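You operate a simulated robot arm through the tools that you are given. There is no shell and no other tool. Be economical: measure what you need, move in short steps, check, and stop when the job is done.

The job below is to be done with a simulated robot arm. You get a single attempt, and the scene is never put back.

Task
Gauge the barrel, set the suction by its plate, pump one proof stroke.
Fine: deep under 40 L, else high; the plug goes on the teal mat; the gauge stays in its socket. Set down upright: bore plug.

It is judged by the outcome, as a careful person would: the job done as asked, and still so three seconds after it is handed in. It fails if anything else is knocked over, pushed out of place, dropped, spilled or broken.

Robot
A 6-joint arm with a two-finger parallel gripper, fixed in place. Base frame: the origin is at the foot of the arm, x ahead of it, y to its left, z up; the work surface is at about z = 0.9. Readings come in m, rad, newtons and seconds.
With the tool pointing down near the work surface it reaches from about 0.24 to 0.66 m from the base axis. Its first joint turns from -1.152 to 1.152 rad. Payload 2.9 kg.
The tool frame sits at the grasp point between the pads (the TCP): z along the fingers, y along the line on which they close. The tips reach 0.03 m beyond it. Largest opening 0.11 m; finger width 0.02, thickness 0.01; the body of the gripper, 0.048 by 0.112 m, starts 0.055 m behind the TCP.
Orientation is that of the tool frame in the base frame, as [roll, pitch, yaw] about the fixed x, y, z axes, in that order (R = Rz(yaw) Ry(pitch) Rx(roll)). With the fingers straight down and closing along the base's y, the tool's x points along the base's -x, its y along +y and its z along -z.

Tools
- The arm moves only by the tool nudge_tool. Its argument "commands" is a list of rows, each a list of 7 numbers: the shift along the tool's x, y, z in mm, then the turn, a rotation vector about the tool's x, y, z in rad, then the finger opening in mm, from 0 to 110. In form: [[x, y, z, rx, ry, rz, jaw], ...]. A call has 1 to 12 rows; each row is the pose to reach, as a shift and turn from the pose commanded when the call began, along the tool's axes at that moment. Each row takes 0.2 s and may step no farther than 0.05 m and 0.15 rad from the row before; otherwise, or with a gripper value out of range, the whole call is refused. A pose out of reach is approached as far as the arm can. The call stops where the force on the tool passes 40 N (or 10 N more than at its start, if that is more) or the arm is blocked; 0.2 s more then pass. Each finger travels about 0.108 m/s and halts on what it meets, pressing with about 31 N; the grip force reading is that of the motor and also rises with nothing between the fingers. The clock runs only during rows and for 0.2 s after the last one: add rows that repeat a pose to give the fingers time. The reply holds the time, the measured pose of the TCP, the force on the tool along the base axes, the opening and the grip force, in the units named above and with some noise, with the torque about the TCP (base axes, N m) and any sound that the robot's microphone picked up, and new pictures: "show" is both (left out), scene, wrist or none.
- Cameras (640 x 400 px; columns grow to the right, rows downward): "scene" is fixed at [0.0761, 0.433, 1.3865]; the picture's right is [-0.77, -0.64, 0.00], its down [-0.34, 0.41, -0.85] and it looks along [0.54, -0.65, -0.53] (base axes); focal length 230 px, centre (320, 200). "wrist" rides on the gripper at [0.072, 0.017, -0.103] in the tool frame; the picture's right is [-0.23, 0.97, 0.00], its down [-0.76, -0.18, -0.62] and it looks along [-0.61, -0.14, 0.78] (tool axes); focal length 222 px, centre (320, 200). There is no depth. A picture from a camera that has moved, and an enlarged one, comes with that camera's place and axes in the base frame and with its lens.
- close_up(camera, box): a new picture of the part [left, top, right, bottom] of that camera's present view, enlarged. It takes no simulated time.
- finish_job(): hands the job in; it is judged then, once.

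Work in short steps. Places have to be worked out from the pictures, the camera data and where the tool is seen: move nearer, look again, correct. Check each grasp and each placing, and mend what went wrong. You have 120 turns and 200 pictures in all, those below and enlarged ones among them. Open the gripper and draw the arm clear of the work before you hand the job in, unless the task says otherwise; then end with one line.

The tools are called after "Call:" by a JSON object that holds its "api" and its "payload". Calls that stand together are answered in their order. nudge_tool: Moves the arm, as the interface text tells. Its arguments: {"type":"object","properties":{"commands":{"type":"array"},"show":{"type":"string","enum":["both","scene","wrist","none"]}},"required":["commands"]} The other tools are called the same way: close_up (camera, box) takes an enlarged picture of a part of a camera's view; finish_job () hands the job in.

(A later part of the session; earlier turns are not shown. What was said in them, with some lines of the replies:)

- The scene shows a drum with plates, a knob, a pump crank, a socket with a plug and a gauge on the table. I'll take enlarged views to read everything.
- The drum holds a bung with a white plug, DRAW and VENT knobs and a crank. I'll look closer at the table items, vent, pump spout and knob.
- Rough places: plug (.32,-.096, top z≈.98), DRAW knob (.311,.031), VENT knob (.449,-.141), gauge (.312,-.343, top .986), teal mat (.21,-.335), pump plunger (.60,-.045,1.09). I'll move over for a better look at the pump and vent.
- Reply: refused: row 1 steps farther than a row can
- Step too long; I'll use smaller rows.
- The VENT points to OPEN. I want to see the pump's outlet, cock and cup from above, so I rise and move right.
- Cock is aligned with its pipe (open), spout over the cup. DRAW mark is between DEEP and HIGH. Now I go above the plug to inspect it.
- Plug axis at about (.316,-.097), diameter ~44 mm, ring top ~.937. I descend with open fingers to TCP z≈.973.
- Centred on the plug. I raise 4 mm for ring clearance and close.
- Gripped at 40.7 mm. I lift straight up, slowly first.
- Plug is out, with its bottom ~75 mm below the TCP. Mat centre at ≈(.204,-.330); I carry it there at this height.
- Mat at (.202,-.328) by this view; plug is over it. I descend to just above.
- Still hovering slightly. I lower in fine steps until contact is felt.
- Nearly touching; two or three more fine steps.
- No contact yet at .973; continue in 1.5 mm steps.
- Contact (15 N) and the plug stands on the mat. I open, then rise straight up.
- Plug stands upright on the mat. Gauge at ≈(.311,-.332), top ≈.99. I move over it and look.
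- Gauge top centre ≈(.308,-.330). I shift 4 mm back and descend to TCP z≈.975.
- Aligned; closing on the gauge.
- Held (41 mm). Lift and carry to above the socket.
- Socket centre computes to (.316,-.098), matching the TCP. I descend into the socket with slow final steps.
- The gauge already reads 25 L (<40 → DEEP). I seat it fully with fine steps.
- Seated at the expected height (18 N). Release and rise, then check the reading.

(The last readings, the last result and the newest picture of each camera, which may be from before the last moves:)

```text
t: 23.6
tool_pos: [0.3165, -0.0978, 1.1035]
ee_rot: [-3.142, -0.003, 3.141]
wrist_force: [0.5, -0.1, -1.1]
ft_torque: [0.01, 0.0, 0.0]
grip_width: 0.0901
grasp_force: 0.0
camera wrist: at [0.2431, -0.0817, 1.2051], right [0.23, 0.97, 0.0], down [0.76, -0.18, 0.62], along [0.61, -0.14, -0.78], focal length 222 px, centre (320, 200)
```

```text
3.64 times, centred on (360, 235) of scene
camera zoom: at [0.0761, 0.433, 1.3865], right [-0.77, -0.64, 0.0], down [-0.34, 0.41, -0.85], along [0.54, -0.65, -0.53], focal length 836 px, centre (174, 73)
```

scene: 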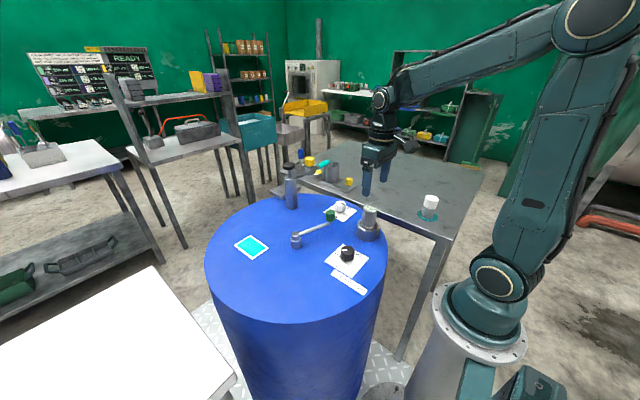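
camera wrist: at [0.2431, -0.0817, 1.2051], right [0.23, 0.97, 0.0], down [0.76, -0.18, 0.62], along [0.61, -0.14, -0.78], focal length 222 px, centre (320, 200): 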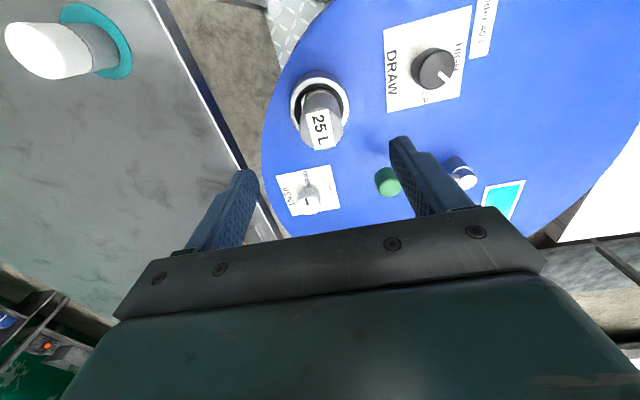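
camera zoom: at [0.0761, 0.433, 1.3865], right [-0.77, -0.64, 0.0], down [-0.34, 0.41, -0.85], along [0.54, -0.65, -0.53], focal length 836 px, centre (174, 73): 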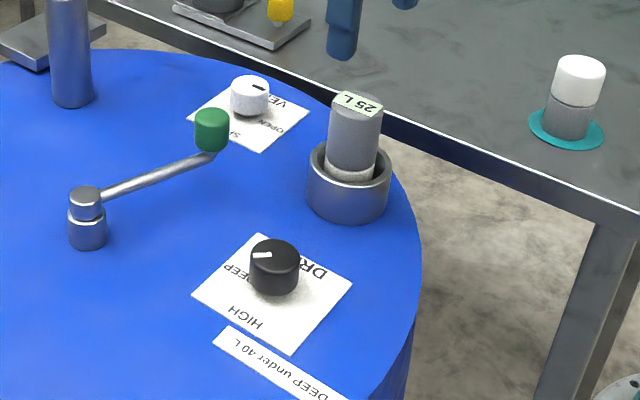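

The gauge reads 25 L, seated, so DEEP is right. The DRAW plate is axis-aligned with centre (.311,.030); DEEP lies toward +x, the mark now at 45°, so a 45° clockwise turn is needed. I move over the knob.

Call:
{"api": "nudge_tool", "payload": {"commands": [[2, 40, 0, 0, 0, 0, 90], [4, 80, 0, 0, 0, 0, 90], [5.5, 115, 10, 0, 0, 0, 80], [5.5, 128, 50, 0, 0, 0, 80], [5.5, 128, 90, 0, 0, 0, 80]], "show": "both"}}

Call:
{"api": "close_up", "payload": {"camera": "scene", "box": [310, 210, 410, 290]}}

```text
t: 24.8
tool_pos: [0.3106, 0.0304, 1.0117]
ee_rot: [3.142, 0.003, 3.141]
wrist_force: [0.7, -0.4, 0.0]
ft_torque: [0.01, -0.01, -0.01]
grip_width: 0.0801
grasp_force: 0.1
camera wrist: at [0.2374, 0.0469, 1.1142], right [0.23, 0.97, 0.0], down [0.76, -0.18, 0.62], along [0.61, -0.14, -0.78], focal length 222 px, centre (320, 200)
```

scene: 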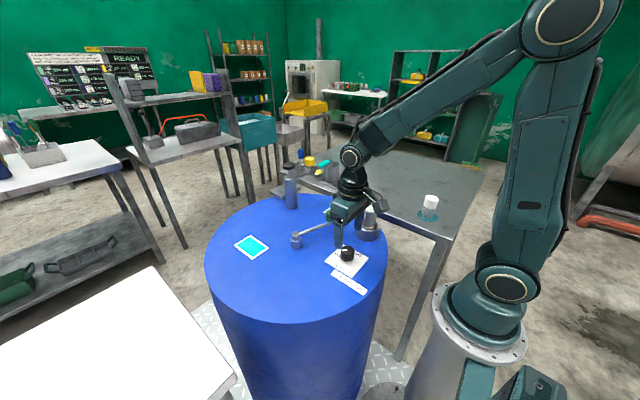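
wrist: 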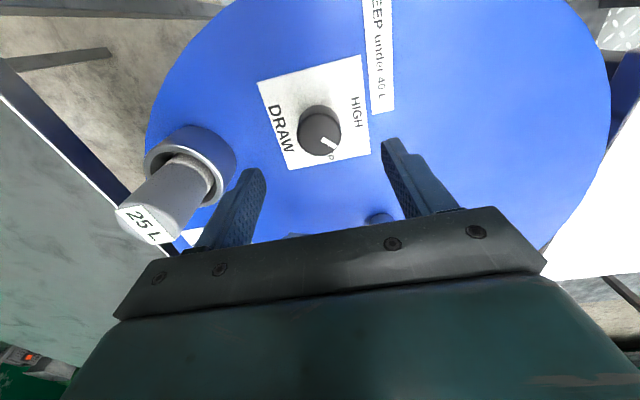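

```text
5.00 times, centred on (360, 250) of scene
camera zoom: at [0.0761, 0.433, 1.3865], right [-0.77, -0.64, 0.0], down [-0.34, 0.41, -0.85], along [0.54, -0.65, -0.53], focal length 1150 px, centre (120, -50)
```

zoom: 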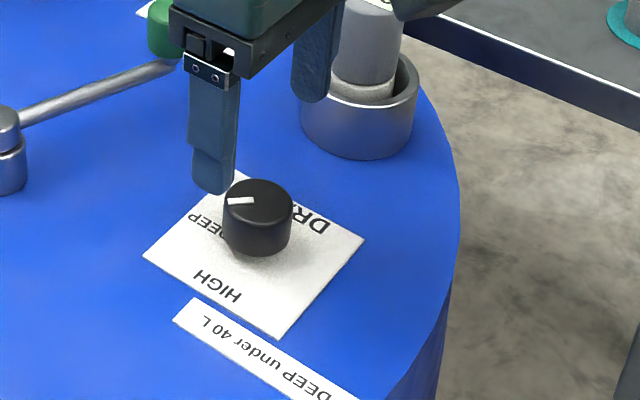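

Knob centred at (.3115,.030). Descend so the tips reach z≈.912.

Call:
{"api": "nudge_tool", "payload": {"commands": [[-1, 0, 35, 0, 0, 0, 80], [-1, 0, 60, 0, 0, 0, 80], [-1, 0, 70, 0, 0, 0, 80], [-1, 0, 70, 0, 0, 0, 60], [-1, 0, 70, 0, 0, 0, 40], [-1, 0, 70, 0, 0, 0, 20], [-1, 0, 70, 0, 0, 0, 20]], "show": "both"}}

Call:
{"api": "close_up", "payload": {"camera": "scene", "box": [310, 210, 410, 290]}}

```text
t: 26.4
tool_pos: [0.3119, 0.0302, 0.9415]
ee_rot: [-3.141, 0.0, 3.139]
wrist_force: [0.1, -6.6, -7.7]
ft_torque: [0.13, -0.85, 0.04]
grip_width: 0.0367
grasp_force: 45.2
camera wrist: at [0.2387, 0.0463, 1.0443], right [0.23, 0.97, 0.0], down [0.76, -0.18, 0.62], along [0.61, -0.14, -0.78], focal length 222 px, centre (320, 200)
```

scene: 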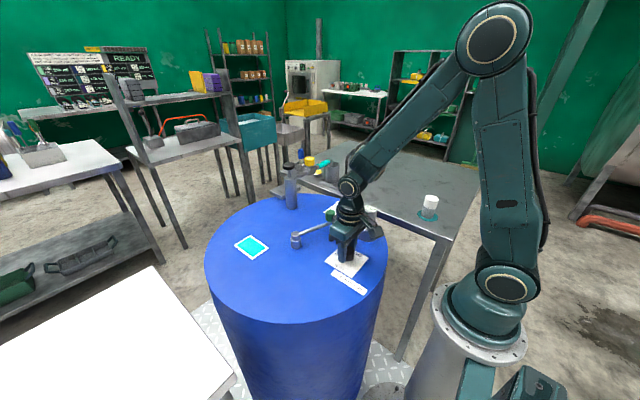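
wrist: 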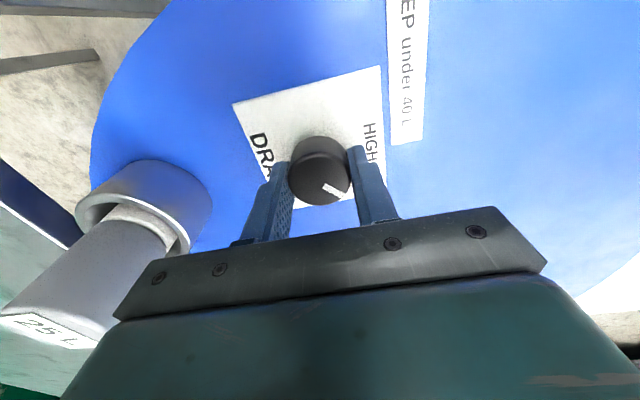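

```text
5.00 times, centred on (360, 250) of scene
camera zoom: at [0.0761, 0.4329, 1.3866], right [-0.77, -0.64, 0.0], down [-0.34, 0.41, -0.85], along [0.54, -0.65, -0.53], focal length 1150 px, centre (120, -50)
```

zoom: 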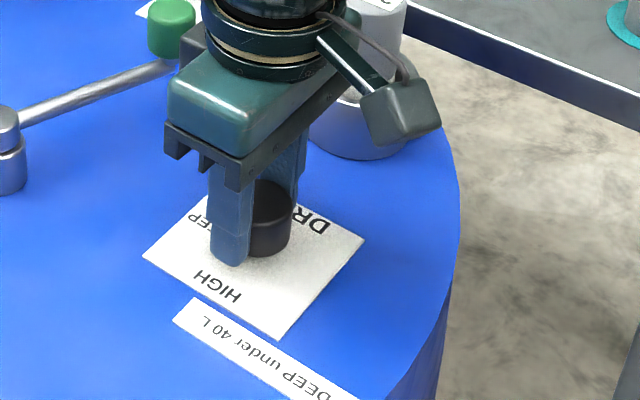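

Knob gripped. I turn 45° clockwise (about +tool z).

Call:
{"api": "nudge_tool", "payload": {"commands": [[0, 0, 0, 0, 0, 0.14, 20], [0, 0, 0, 0, 0, 0.28, 20], [0, 0, 0, 0, 0, 0.42, 20], [0, 0, 0, 0, 0, 0.56, 20], [0, 0, 0, 0, 0, 0.68, 20], [0, 0, 0, 0, 0, 0.79, 20], [0, 0, 0, 0, 0, 0.79, 20]], "show": "both"}}

Call:
{"api": "close_up", "payload": {"camera": "wrist", "box": [240, 100, 400, 230]}}

```text
t: 28.0
tool_pos: [0.3117, 0.0297, 0.9424]
ee_rot: [-3.137, 0.0, 2.348]
wrist_force: [-8.3, -26.1, -23.0]
ft_torque: [1.04, -0.05, 0.45]
grip_width: 0.0366
grasp_force: 44.7
camera wrist: at [0.2724, 0.0919, 1.0444], right [0.85, 0.52, -0.01], down [0.41, -0.66, 0.62], along [0.32, -0.54, -0.78], focal length 222 px, centre (320, 200)
```

scene: 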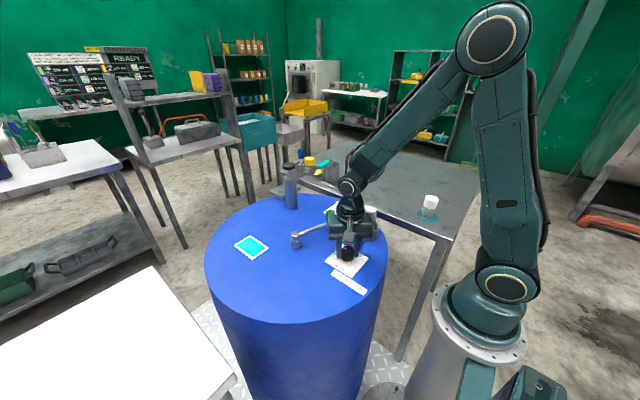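
wrist: 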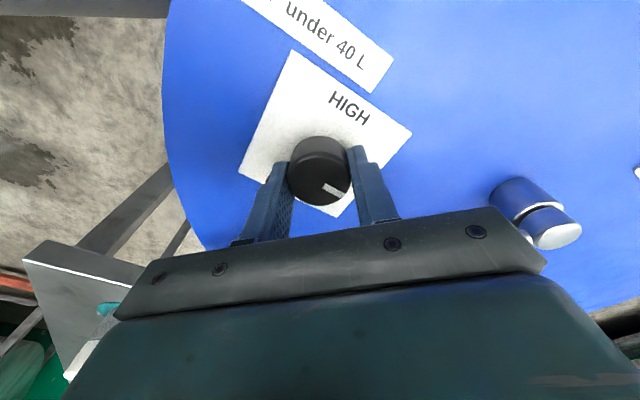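

```text
3.08 times, centred on (320, 165) of wrist
camera zoom: at [0.2724, 0.0919, 1.0444], right [0.85, 0.52, -0.01], down [0.41, -0.66, 0.62], along [0.32, -0.54, -0.78], focal length 684 px, centre (320, 308)
```

zoom: 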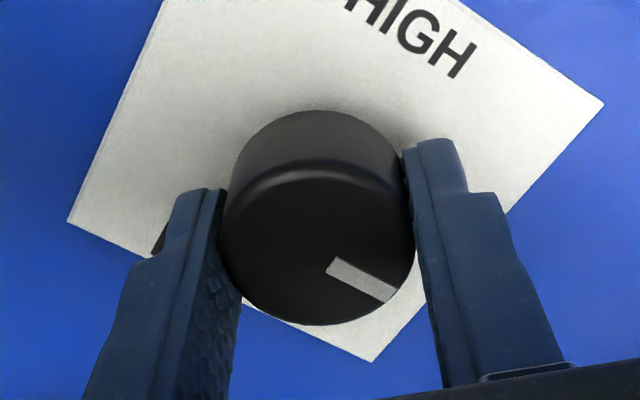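

The mark now points along +x, at DEEP. I release and rise while keeping the orientation, then check.

Call:
{"api": "nudge_tool", "payload": {"commands": [[0, 0, 0, 0, 0, 0, 45], [0, 0, 0, 0, 0, 0, 65], [0, 0, 0, 0, 0, 0, 75], [0, 0, -40, 0, 0, 0, 75], [0, 0, -80, 0, 0, 0, 75], [0, 0, -120, 0, 0, 0, 75]], "show": "both"}}

Call:
{"api": "close_up", "payload": {"camera": "wrist", "box": [260, 60, 400, 190]}}

Call:
{"api": "close_up", "payload": {"camera": "scene", "box": [310, 200, 410, 290]}}

```text
t: 29.4
tool_pos: [0.3131, 0.0292, 1.0629]
ee_rot: [3.141, 0.0, 2.35]
wrist_force: [-0.7, 0.7, -0.1]
ft_torque: [-0.01, 0.0, 0.03]
grip_width: 0.0751
grasp_force: 0.1
camera wrist: at [0.2731, 0.0925, 1.1654], right [0.85, 0.52, 0.0], down [0.41, -0.67, 0.62], along [0.33, -0.53, -0.78], focal length 222 px, centre (320, 200)
```

scene: 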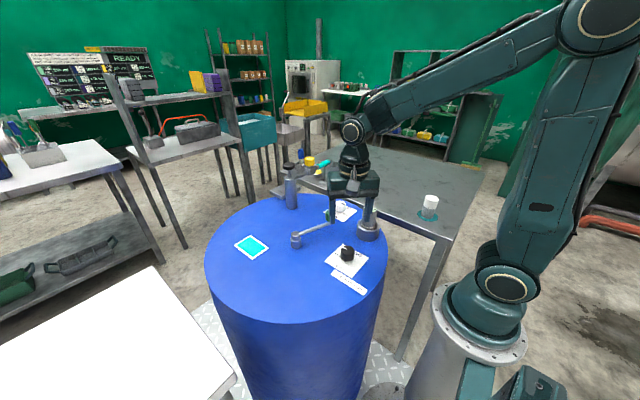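
wrist: 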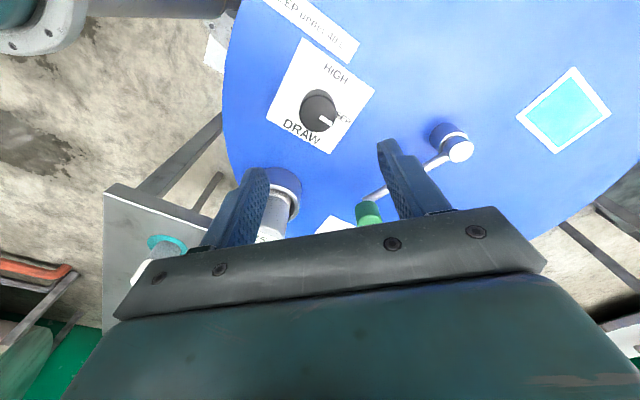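

```text
3.08 times, centred on (330, 125) of wrist
camera zoom: at [0.2731, 0.0925, 1.1654], right [0.85, 0.52, 0.0], down [0.41, -0.67, 0.62], along [0.33, -0.53, -0.78], focal length 684 px, centre (289, 431)
```

zoom: 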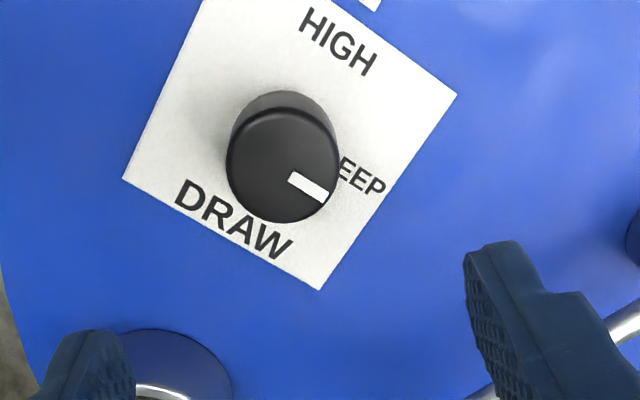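

```text
4.44 times, centred on (360, 245) of scene
camera zoom: at [0.0761, 0.433, 1.3865], right [-0.77, -0.64, 0.0], down [-0.34, 0.41, -0.85], along [0.54, -0.65, -0.53], focal length 1022 px, centre (142, 0)
```

zoom: 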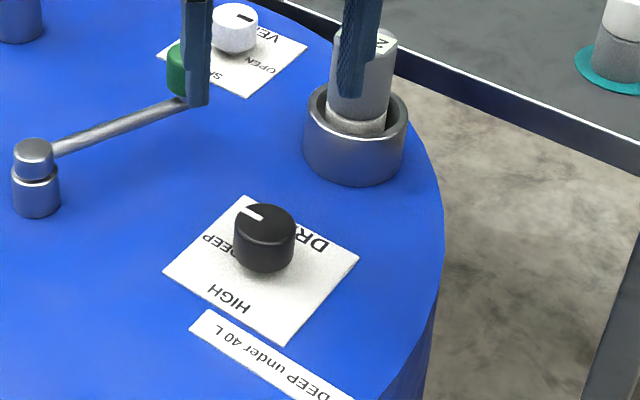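

DEEP set. Before pumping, I inspect the pump and the crank closely with the wrist camera from this angle.

Call:
{"api": "nudge_tool", "payload": {"commands": [[0, 0, -45, 0, 0, 0, 60], [-15, 25, -75, 0, 0, 0, 40], [-35, 60, -95, 0, 0, 0, 40], [-55, 95, -107, 0, 0, 0, 40], [-75, 130, -107, 0, 0, 0, 40], [-95, 160, -107, 0, 0, 0, 40], [-113, 179, -107, 0, 0, 0, 40]], "show": "wrist"}}

Call:
{"api": "close_up", "payload": {"camera": "wrist", "box": [140, 60, 400, 230]}}

```text
t: 31.0
tool_pos: [0.5182, 0.0755, 1.17]
ee_rot: [3.141, 0.002, 2.352]
wrist_force: [0.1, 0.4, 0.5]
ft_torque: [-0.02, 0.0, 0.0]
grip_width: 0.0402
grasp_force: 0.1
camera wrist: at [0.4791, 0.1386, 1.2723], right [0.85, 0.52, 0.0], down [0.41, -0.67, 0.62], along [0.33, -0.53, -0.78], focal length 222 px, centre (320, 200)
```

wrist: 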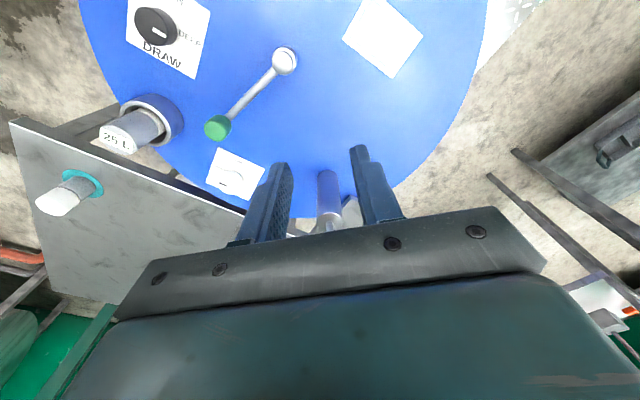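

```text
2.35 times, centred on (270, 145) of wrist
camera zoom: at [0.4791, 0.1386, 1.2723], right [0.85, 0.52, 0.0], down [0.41, -0.67, 0.62], along [0.33, -0.53, -0.78], focal length 523 px, centre (438, 329)
```

zoom: 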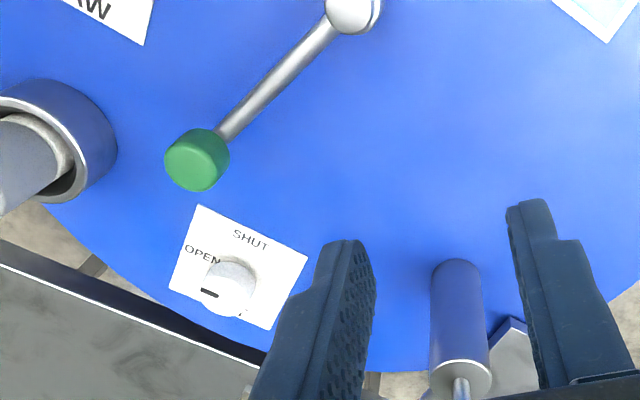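

The plunger pump (black cap) with its pipe to the cup is the pump; its axis recomputes to ≈(.626,-.061), cap top ≈1.07. I turn the tool back and approach for a clear view from above.

Call:
{"api": "nudge_tool", "payload": {"commands": [[-21, -11, -10, 0, 0, -0.13, 80], [-42, -22, -20, 0, 0, -0.26, 80], [-63, -33, -30, 0, 0, -0.39, 80], [-84, -44, -30, 0, 0, -0.52, 80], [-105, -55, -30, 0, 0, -0.65, 80], [-126.6, -66, -30, 0, 0, -0.79, 80], [-126.6, -66, -30, 0, 0, -0.79, 80]], "show": "both"}}

Call:
{"api": "close_up", "payload": {"camera": "wrist", "box": [230, 80, 430, 230]}}

Call:
{"api": "close_up", "payload": {"camera": "scene", "box": [220, 140, 340, 270]}}

```text
t: 32.6
tool_pos: [0.5606, -0.0614, 1.1999]
ee_rot: [-3.139, 0.0, -3.14]
wrist_force: [0.1, -0.1, 0.0]
ft_torque: [-0.01, 0.0, -0.01]
grip_width: 0.0798
grasp_force: 0.1
camera wrist: at [0.4878, -0.0444, 1.3025], right [0.23, 0.97, 0.0], down [0.76, -0.18, 0.62], along [0.61, -0.14, -0.78], focal length 222 px, centre (320, 200)
```

scene: 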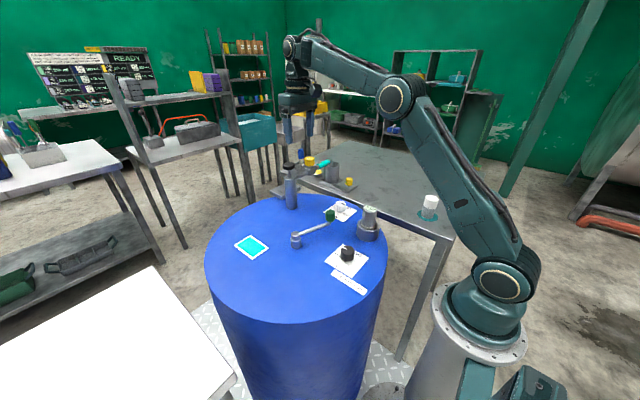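
wrist: 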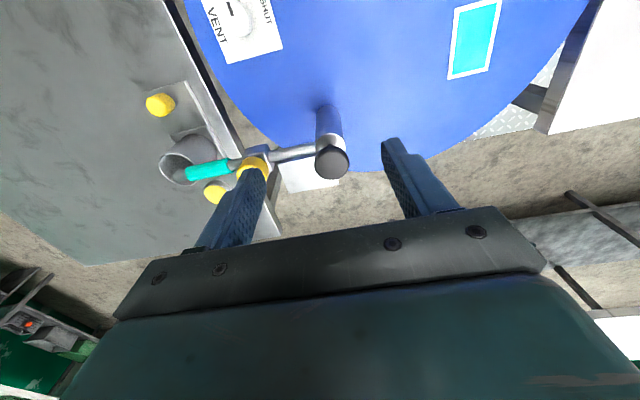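

```text
2.67 times, centred on (330, 155) of wrist
camera zoom: at [0.4878, -0.0444, 1.3025], right [0.23, 0.97, 0.0], down [0.76, -0.18, 0.62], along [0.61, -0.14, -0.78], focal length 592 px, centre (293, 320)
```

zoom: 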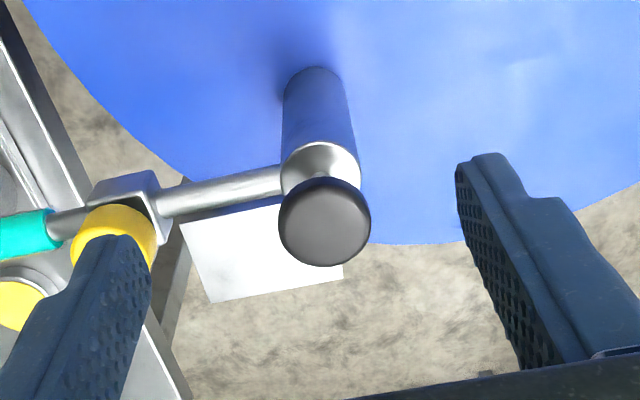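

```text
3.08 times, centred on (280, 205) of scene
camera zoom: at [0.0761, 0.433, 1.3865], right [-0.77, -0.64, 0.0], down [-0.34, 0.41, -0.85], along [0.54, -0.65, -0.53], focal length 708 px, centre (443, 185)
```

zoom: 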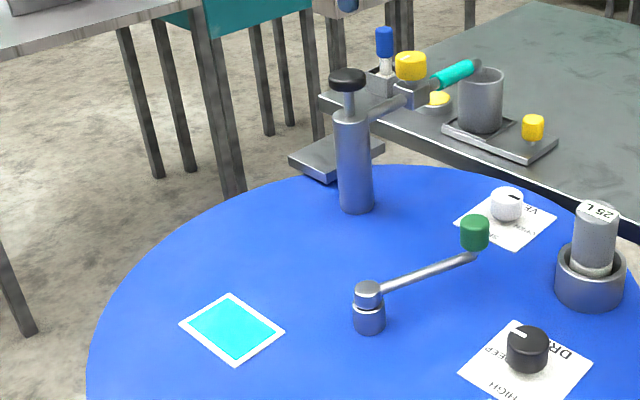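

Cap at ≈(.616,-.057), top ≈1.075. I close the fingers and go just above it.

Call:
{"api": "nudge_tool", "payload": {"commands": [[-20, 2, 0, 0, 0, 0, 40], [-40, 4, 0, 0, 0, 0, 0], [-55, 4.5, 15, 0, 0, 0, 0], [-55, 4.5, 40, 0, 0, 0, 0], [-55, 4.5, 60, 0, 0, 0, 0], [-55, 4.5, 60, 0, 0, 0, 0]], "show": "both"}}

Call:
{"api": "close_up", "payload": {"camera": "wrist", "box": [230, 80, 430, 230]}}

Call:
{"api": "close_up", "payload": {"camera": "scene", "box": [250, 120, 330, 220]}}

```text
t: 34.0
tool_pos: [0.6172, -0.0565, 1.1392]
ee_rot: [-3.14, 0.0, -3.141]
wrist_force: [0.1, -0.4, 0.3]
ft_torque: [-0.02, 0.0, 0.02]
grip_width: 0.0
grasp_force: 31.0
out of reach, approached as far as the arm can: row 2, 3, 4
camera wrist: at [0.5435, -0.0392, 1.2423], right [0.23, 0.97, 0.0], down [0.76, -0.18, 0.62], along [0.61, -0.14, -0.78], focal length 222 px, centre (320, 200)
```

scene: 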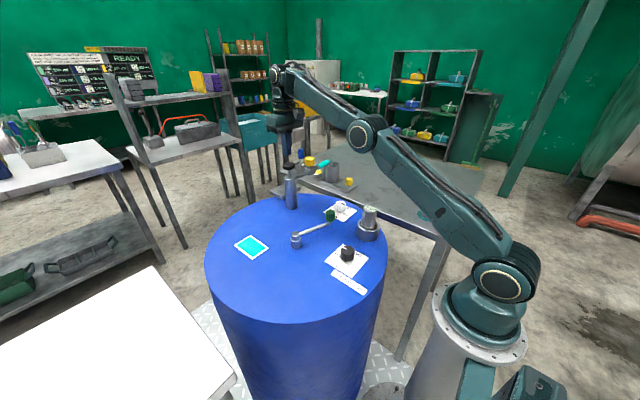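
wrist: 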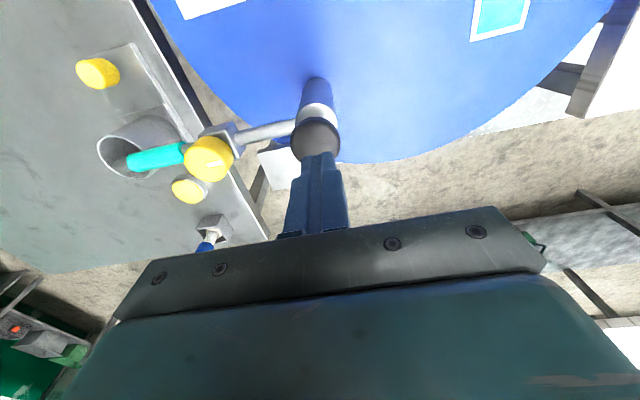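

```text
2.67 times, centred on (330, 155) of wrist
camera zoom: at [0.5435, -0.0392, 1.2423], right [0.23, 0.97, 0.0], down [0.76, -0.18, 0.62], along [0.61, -0.14, -0.78], focal length 592 px, centre (293, 320)
```

zoom: 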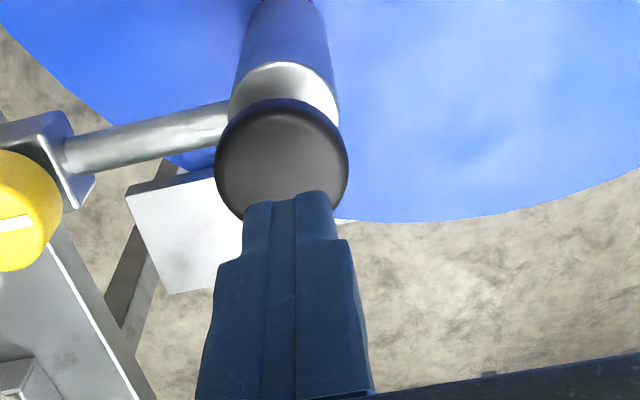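

```text
4.00 times, centred on (290, 170) of scene
camera zoom: at [0.0761, 0.433, 1.3865], right [-0.77, -0.64, 0.0], down [-0.34, 0.41, -0.85], along [0.54, -0.65, -0.53], focal length 920 px, centre (440, 320)
```

zoom: 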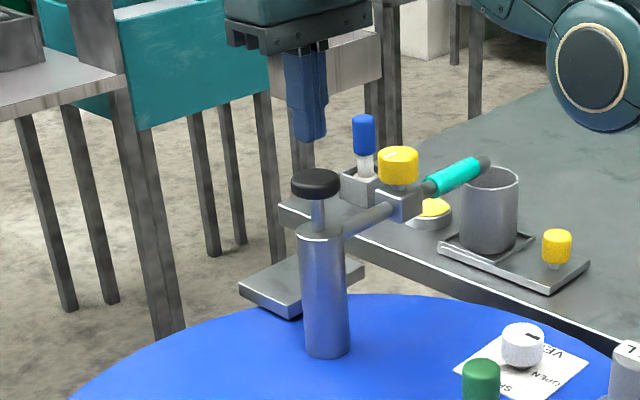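

Well aligned (cap centre ≈(.614,-.058)). I push down slowly.

Call:
{"api": "nudge_tool", "payload": {"commands": [[3, -2, 15, 0, 0, 0, 0], [3, -2, 28, 0, 0, 0, 0], [3, -2, 34, 0, 0, 0, 0], [3, -2, 38, 0, 0, 0, 0], [3, -2, 43, 0, 0, 0, 0]], "show": "scene"}}

Call:
{"api": "close_up", "payload": {"camera": "scene", "box": [250, 120, 330, 220]}}

```text
t: 35.2
tool_pos: [0.6139, -0.0583, 1.0973]
ee_rot: [3.141, 0.002, -3.141]
wrist_force: [-1.9, -0.2, 3.2]
ft_torque: [0.01, 0.01, 0.02]
grip_width: 0.0
grasp_force: 31.5
```

scene: 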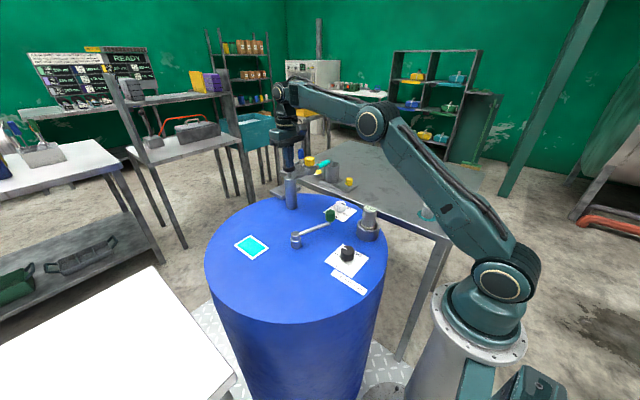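

```text
4.00 times, centred on (290, 170) of scene
camera zoom: at [0.076, 0.433, 1.3865], right [-0.77, -0.64, 0.0], down [-0.34, 0.41, -0.85], along [0.54, -0.65, -0.53], focal length 920 px, centre (440, 320)
```

zoom: 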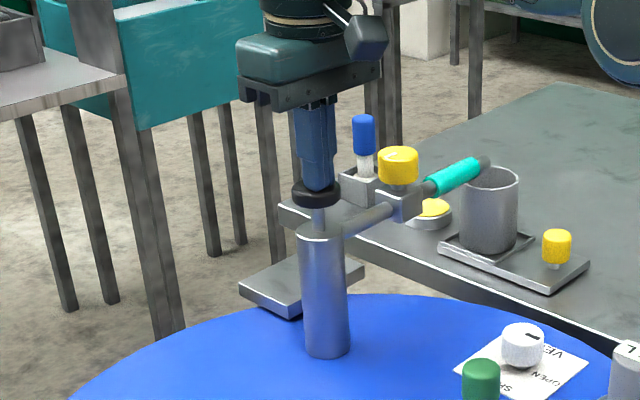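

The cap is moving down with light force (3 N). I continue to the bottom of the stroke.

Call:
{"api": "nudge_tool", "payload": {"commands": [[0, 0, 5, 0, 0, 0, 0], [0, 0, 10, 0, 0, 0, 0], [0, 0, 15, 0, 0, 0, 0], [0, 0, 20, 0, 0, 0, 0], [0, 0, 25, 0, 0, 0, 0], [0, 0, 30, 0, 0, 0, 0]], "show": "scene"}}

Call:
{"api": "close_up", "payload": {"camera": "scene", "box": [250, 120, 330, 220]}}

```text
t: 36.7
tool_pos: [0.6144, -0.0585, 1.0747]
ee_rot: [-3.139, 0.015, -3.14]
wrist_force: [-6.2, 0.4, 10.9]
ft_torque: [0.0, 0.33, -0.01]
grip_width: 0.0
grasp_force: 31.6
stopped in row 6: the force on the tool passed its limit at 41 N (the readings are from after the stop); the commanded pose is now the measured one
```

scene: 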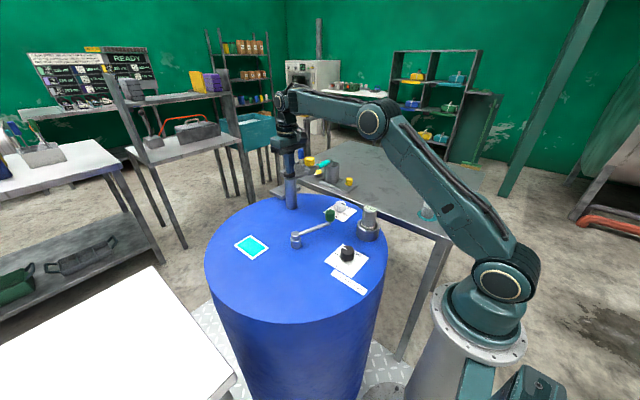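

```text
4.00 times, centred on (290, 170) of scene
camera zoom: at [0.0757, 0.4331, 1.3865], right [-0.77, -0.64, 0.0], down [-0.34, 0.41, -0.85], along [0.54, -0.65, -0.53], focal length 920 px, centre (440, 320)
```

zoom: 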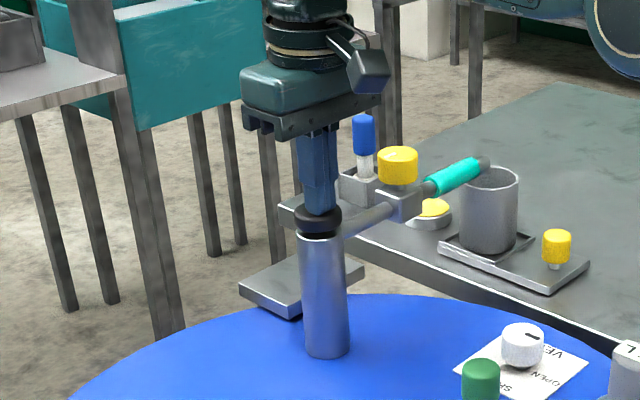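

The plunger bottomed out (stop at 41 N): full stroke. I rise slowly and see whether it springs back.

Call:
{"api": "nudge_tool", "payload": {"commands": [[0, 0, -8, 0, 0, 0, 0], [0, 0, -16, 0, 0, 0, 0], [0, 0, -24, 0, 0, 0, 0], [0, 0, -40, 0, 0, 0, 0], [0, 0, -65, 0, 0, 0, 0]], "show": "scene"}}

Call:
{"api": "close_up", "payload": {"camera": "scene", "box": [250, 120, 370, 220]}}

Call:
{"api": "close_up", "payload": {"camera": "scene", "box": [225, 225, 285, 270]}}

```text
t: 37.9
tool_pos: [0.6129, -0.0585, 1.1371]
ee_rot: [-3.14, 0.01, 3.141]
wrist_force: [0.6, 0.5, 0.4]
ft_torque: [0.03, 0.02, -0.02]
grip_width: 0.0
grasp_force: 31.2
```

scene: 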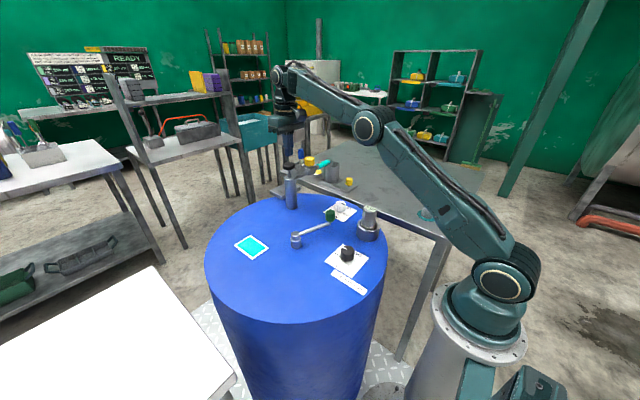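

```text
4.00 times, centred on (310, 170) of scene
camera zoom: at [0.0761, 0.433, 1.3865], right [-0.77, -0.64, 0.0], down [-0.34, 0.41, -0.85], along [0.54, -0.65, -0.53], focal length 920 px, centre (360, 320)
```

zoom: 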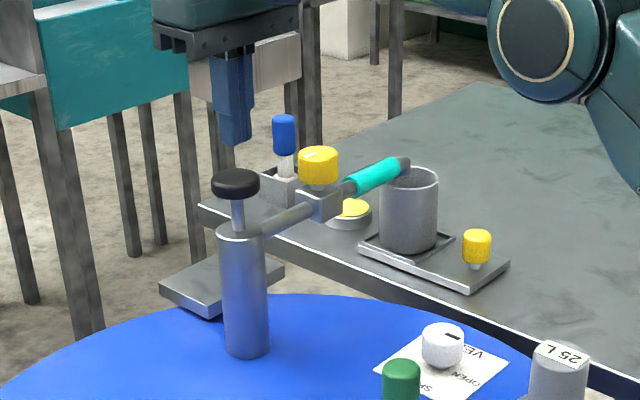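

```text
8.89 times, centred on (255, 248) of scene
camera zoom: at [0.0761, 0.433, 1.3865], right [-0.77, -0.64, 0.0], down [-0.34, 0.41, -0.85], along [0.54, -0.65, -0.53], focal length 2044 px, centre (898, -222)
```

zoom: 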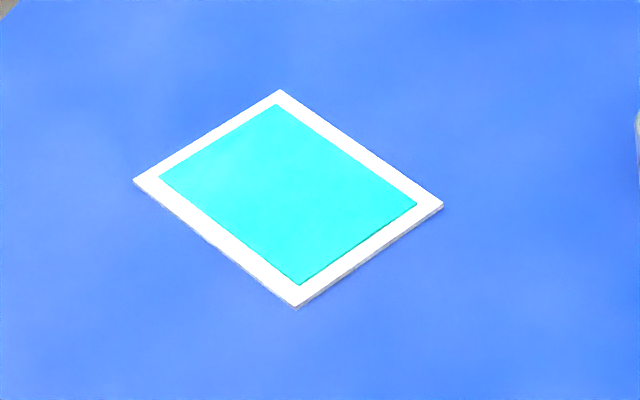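

The plunger sprang back up. I move away with the gripper opening and look into the cup to confirm delivery.

Call:
{"api": "nudge_tool", "payload": {"commands": [[10, 0, -40, 0, 0, 0, 0], [45, -10, -75, 0, 0, 0, 40], [75, -35, -105, 0, 0, 0, 80], [105, -60, -135, 0, 0, 0, 110], [125, -85, -165, 0, 0, 0, 110], [140, -110, -175, 0, 0, 0, 110], [150, -138, -175, 0, 0, 0, 110], [150, -138, -175, 0, 0, 0, 110]], "show": "both"}}

Call:
{"api": "close_up", "payload": {"camera": "wrist", "box": [240, 80, 420, 220]}}

Call:
{"api": "close_up", "payload": {"camera": "scene", "box": [220, 150, 440, 290]}}

```text
refused: row 2 steps farther than a row can; nothing moved
```

```text
2.86 times, centred on (330, 150) of wrist
camera zoom: at [0.5391, -0.042, 1.2391], right [0.23, 0.97, 0.0], down [0.76, -0.18, 0.63], along [0.61, -0.14, -0.78], focal length 635 px, centre (291, 343)
```

zoom: 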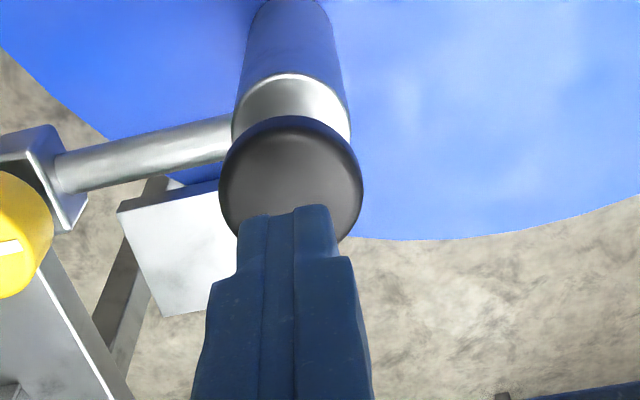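

```text
2.86 times, centred on (330, 220) of scene
camera zoom: at [0.0761, 0.433, 1.3865], right [-0.77, -0.64, 0.0], down [-0.34, 0.41, -0.85], along [0.54, -0.65, -0.53], focal length 657 px, centre (291, 143)
```

zoom: 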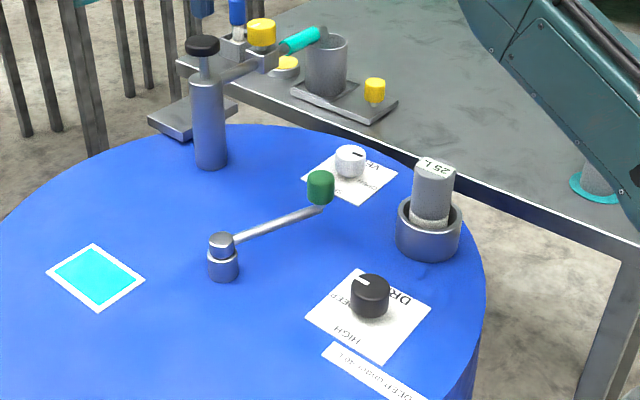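

One step was too long; repeat with smaller increments.

Call:
{"api": "nudge_tool", "payload": {"commands": [[10, 0, -40, 0, 0, 0, 0], [35, -8, -70, 0, 0, 0, 40], [65, -25, -100, 0, 0, 0, 80], [90, -45, -130, 0, 0, 0, 110], [110, -70, -155, 0, 0, 0, 110], [130, -100, -170, 0, 0, 0, 110], [150, -138, -175, 0, 0, 0, 110], [150, -138, -175, 0, 0, 0, 110]], "show": "wrist"}}

Call:
{"api": "close_up", "payload": {"camera": "wrist", "box": [240, 80, 420, 220]}}

Call:
{"api": "close_up", "payload": {"camera": "scene", "box": [380, 150, 480, 230]}}

```text
t: 39.2
tool_pos: [0.5033, -0.1331, 1.2939]
ee_rot: [-3.137, 0.028, 3.125]
wrist_force: [8.9, -5.3, -15.0]
ft_torque: [0.21, 0.12, 0.09]
grip_width: 0.11
grasp_force: 0.0
stopped in row 6: the force on the tool passed its limit at 84 N (the readings are from after the stop); the commanded pose is now the measured one
camera wrist: at [0.4277, -0.1141, 1.3942], right [0.24, 0.97, 0.0], down [0.74, -0.19, 0.65], along [0.63, -0.16, -0.76], focal length 222 px, centre (320, 200)
```

wrist: 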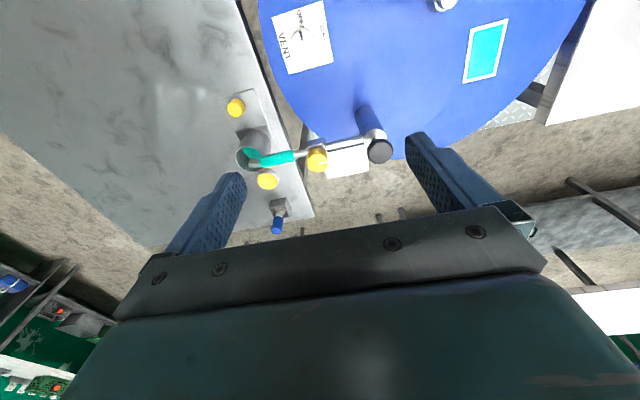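

```text
2.86 times, centred on (330, 150) of wrist
camera zoom: at [0.4277, -0.1141, 1.3942], right [0.24, 0.97, 0.0], down [0.74, -0.19, 0.65], along [0.63, -0.16, -0.76], focal length 635 px, centre (291, 343)
```

zoom: 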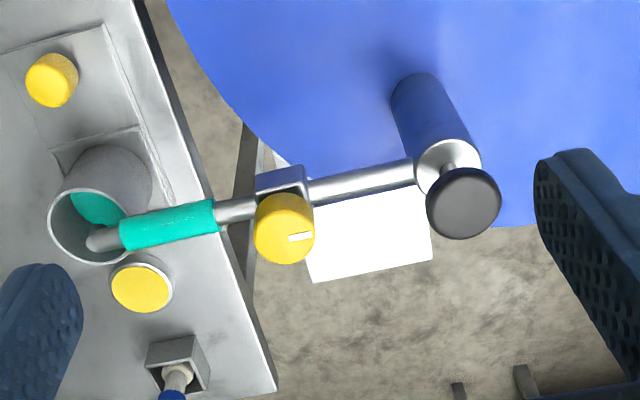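

```text
5.00 times, centred on (430, 190) of scene
camera zoom: at [0.076, 0.433, 1.3865], right [-0.77, -0.64, 0.0], down [-0.34, 0.41, -0.85], along [0.54, -0.65, -0.53], focal length 1150 px, centre (-230, 250)
```

zoom: 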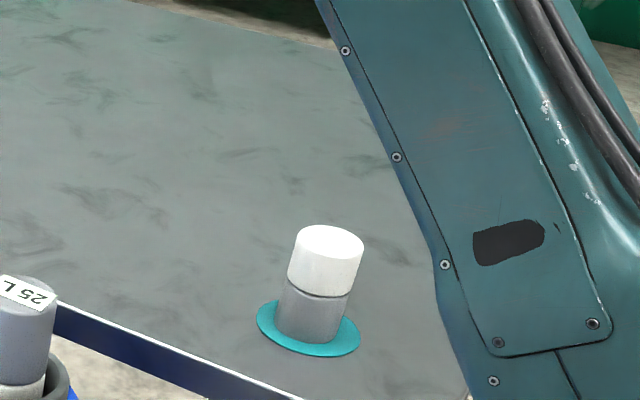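

Teal liquid is in the cup, so the stroke delivered. The last move tripped a force stop in free air (likely a reach jolt); I check that nothing was hit.

Call:
{"api": "nudge_tool", "payload": {"commands": [[0, 0, 0, 0, 0, 0, 110], [10, 0, 0, 0, 0, 0, 110]], "show": "scene"}}

Call:
{"api": "close_up", "payload": {"camera": "scene", "box": [240, 0, 420, 240]}}

```text
t: 39.8
tool_pos: [0.4919, -0.1313, 1.293]
ee_rot: [-3.139, 0.024, 3.126]
wrist_force: [0.0, -0.2, -0.8]
ft_torque: [0.0, -0.03, 0.03]
grip_width: 0.11
grasp_force: 0.0
```

scene: 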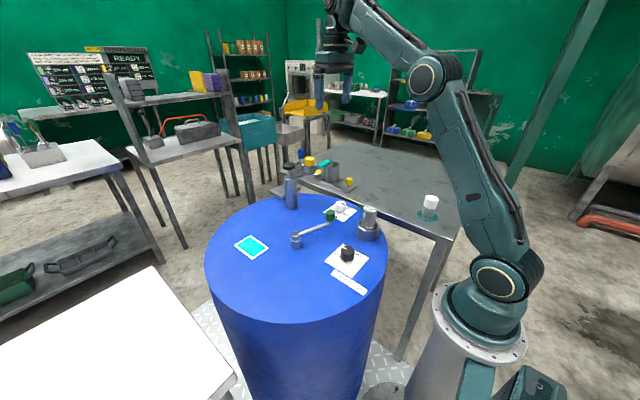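

```text
1.67 times, centred on (330, 120) of scene
camera zoom: at [0.0761, 0.433, 1.3865], right [-0.77, -0.64, 0.0], down [-0.34, 0.41, -0.85], along [0.54, -0.65, -0.53], focal length 383 px, centre (303, 333)
```

zoom: 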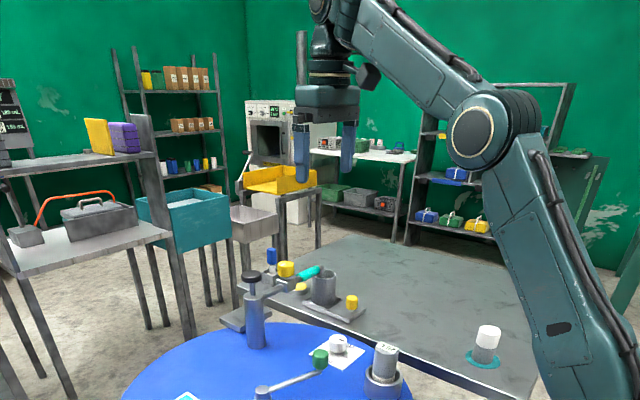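

Nothing was touched; force reads zero and everything stands. I withdraw to near the start pose and take a final check.

Call:
{"api": "nudge_tool", "payload": {"commands": [[25, 25, 0, 0, 0, 0, 110], [50, 50, 0, 0, 0, 0, 110], [75, 75, 0, 0, 0, 0, 110], [95, 100, 0, 0, 0, 0, 110], [100, 120, 0, 0, 0, 0, 110]], "show": "both"}}

Call:
{"api": "close_up", "payload": {"camera": "scene", "box": [230, 140, 450, 290]}}

```text
t: 41.0
tool_pos: [0.3945, -0.0096, 1.289]
ee_rot: [-3.138, 0.026, 3.126]
wrist_force: [0.0, 1.0, 0.5]
ft_torque: [0.03, 0.0, 0.01]
grip_width: 0.1101
grasp_force: 0.1
camera wrist: at [0.319, 0.0078, 1.3902], right [0.24, 0.97, 0.0], down [0.74, -0.19, 0.64], along [0.62, -0.15, -0.77], focal length 222 px, centre (320, 200)
```

scene: 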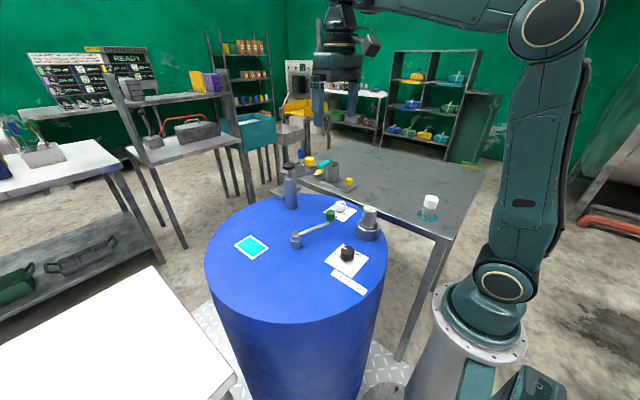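
wrist: 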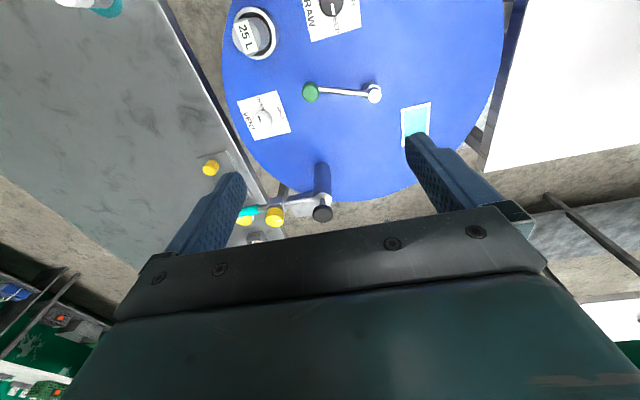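

```text
2.67 times, centred on (340, 215) of scene
camera zoom: at [0.0761, 0.433, 1.3865], right [-0.77, -0.64, 0.0], down [-0.34, 0.41, -0.85], along [0.54, -0.65, -0.53], focal length 613 px, centre (267, 160)
```

zoom: 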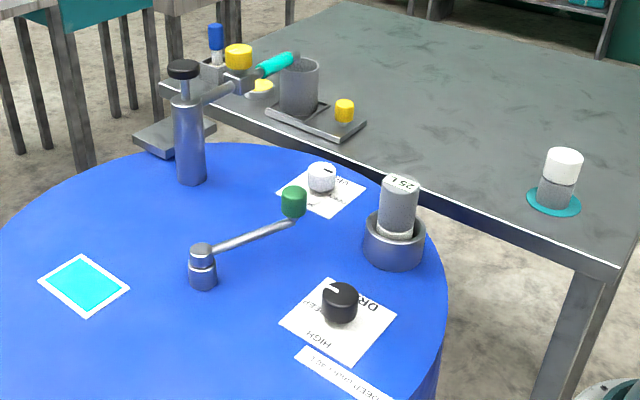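

All is in order: gauge seated at 25 L, DRAW at DEEP, plug upright on the teal mat, one stroke delivered, arm clear and open.

Call:
{"api": "finish_job", "payload": {}}

```text
The job is handed in.
```

The barrel gauged 25 L, so I set DRAW to DEEP and pumped one full stroke into the cup; the plug stands upright on the teal mat and the gauge is still in its socket.
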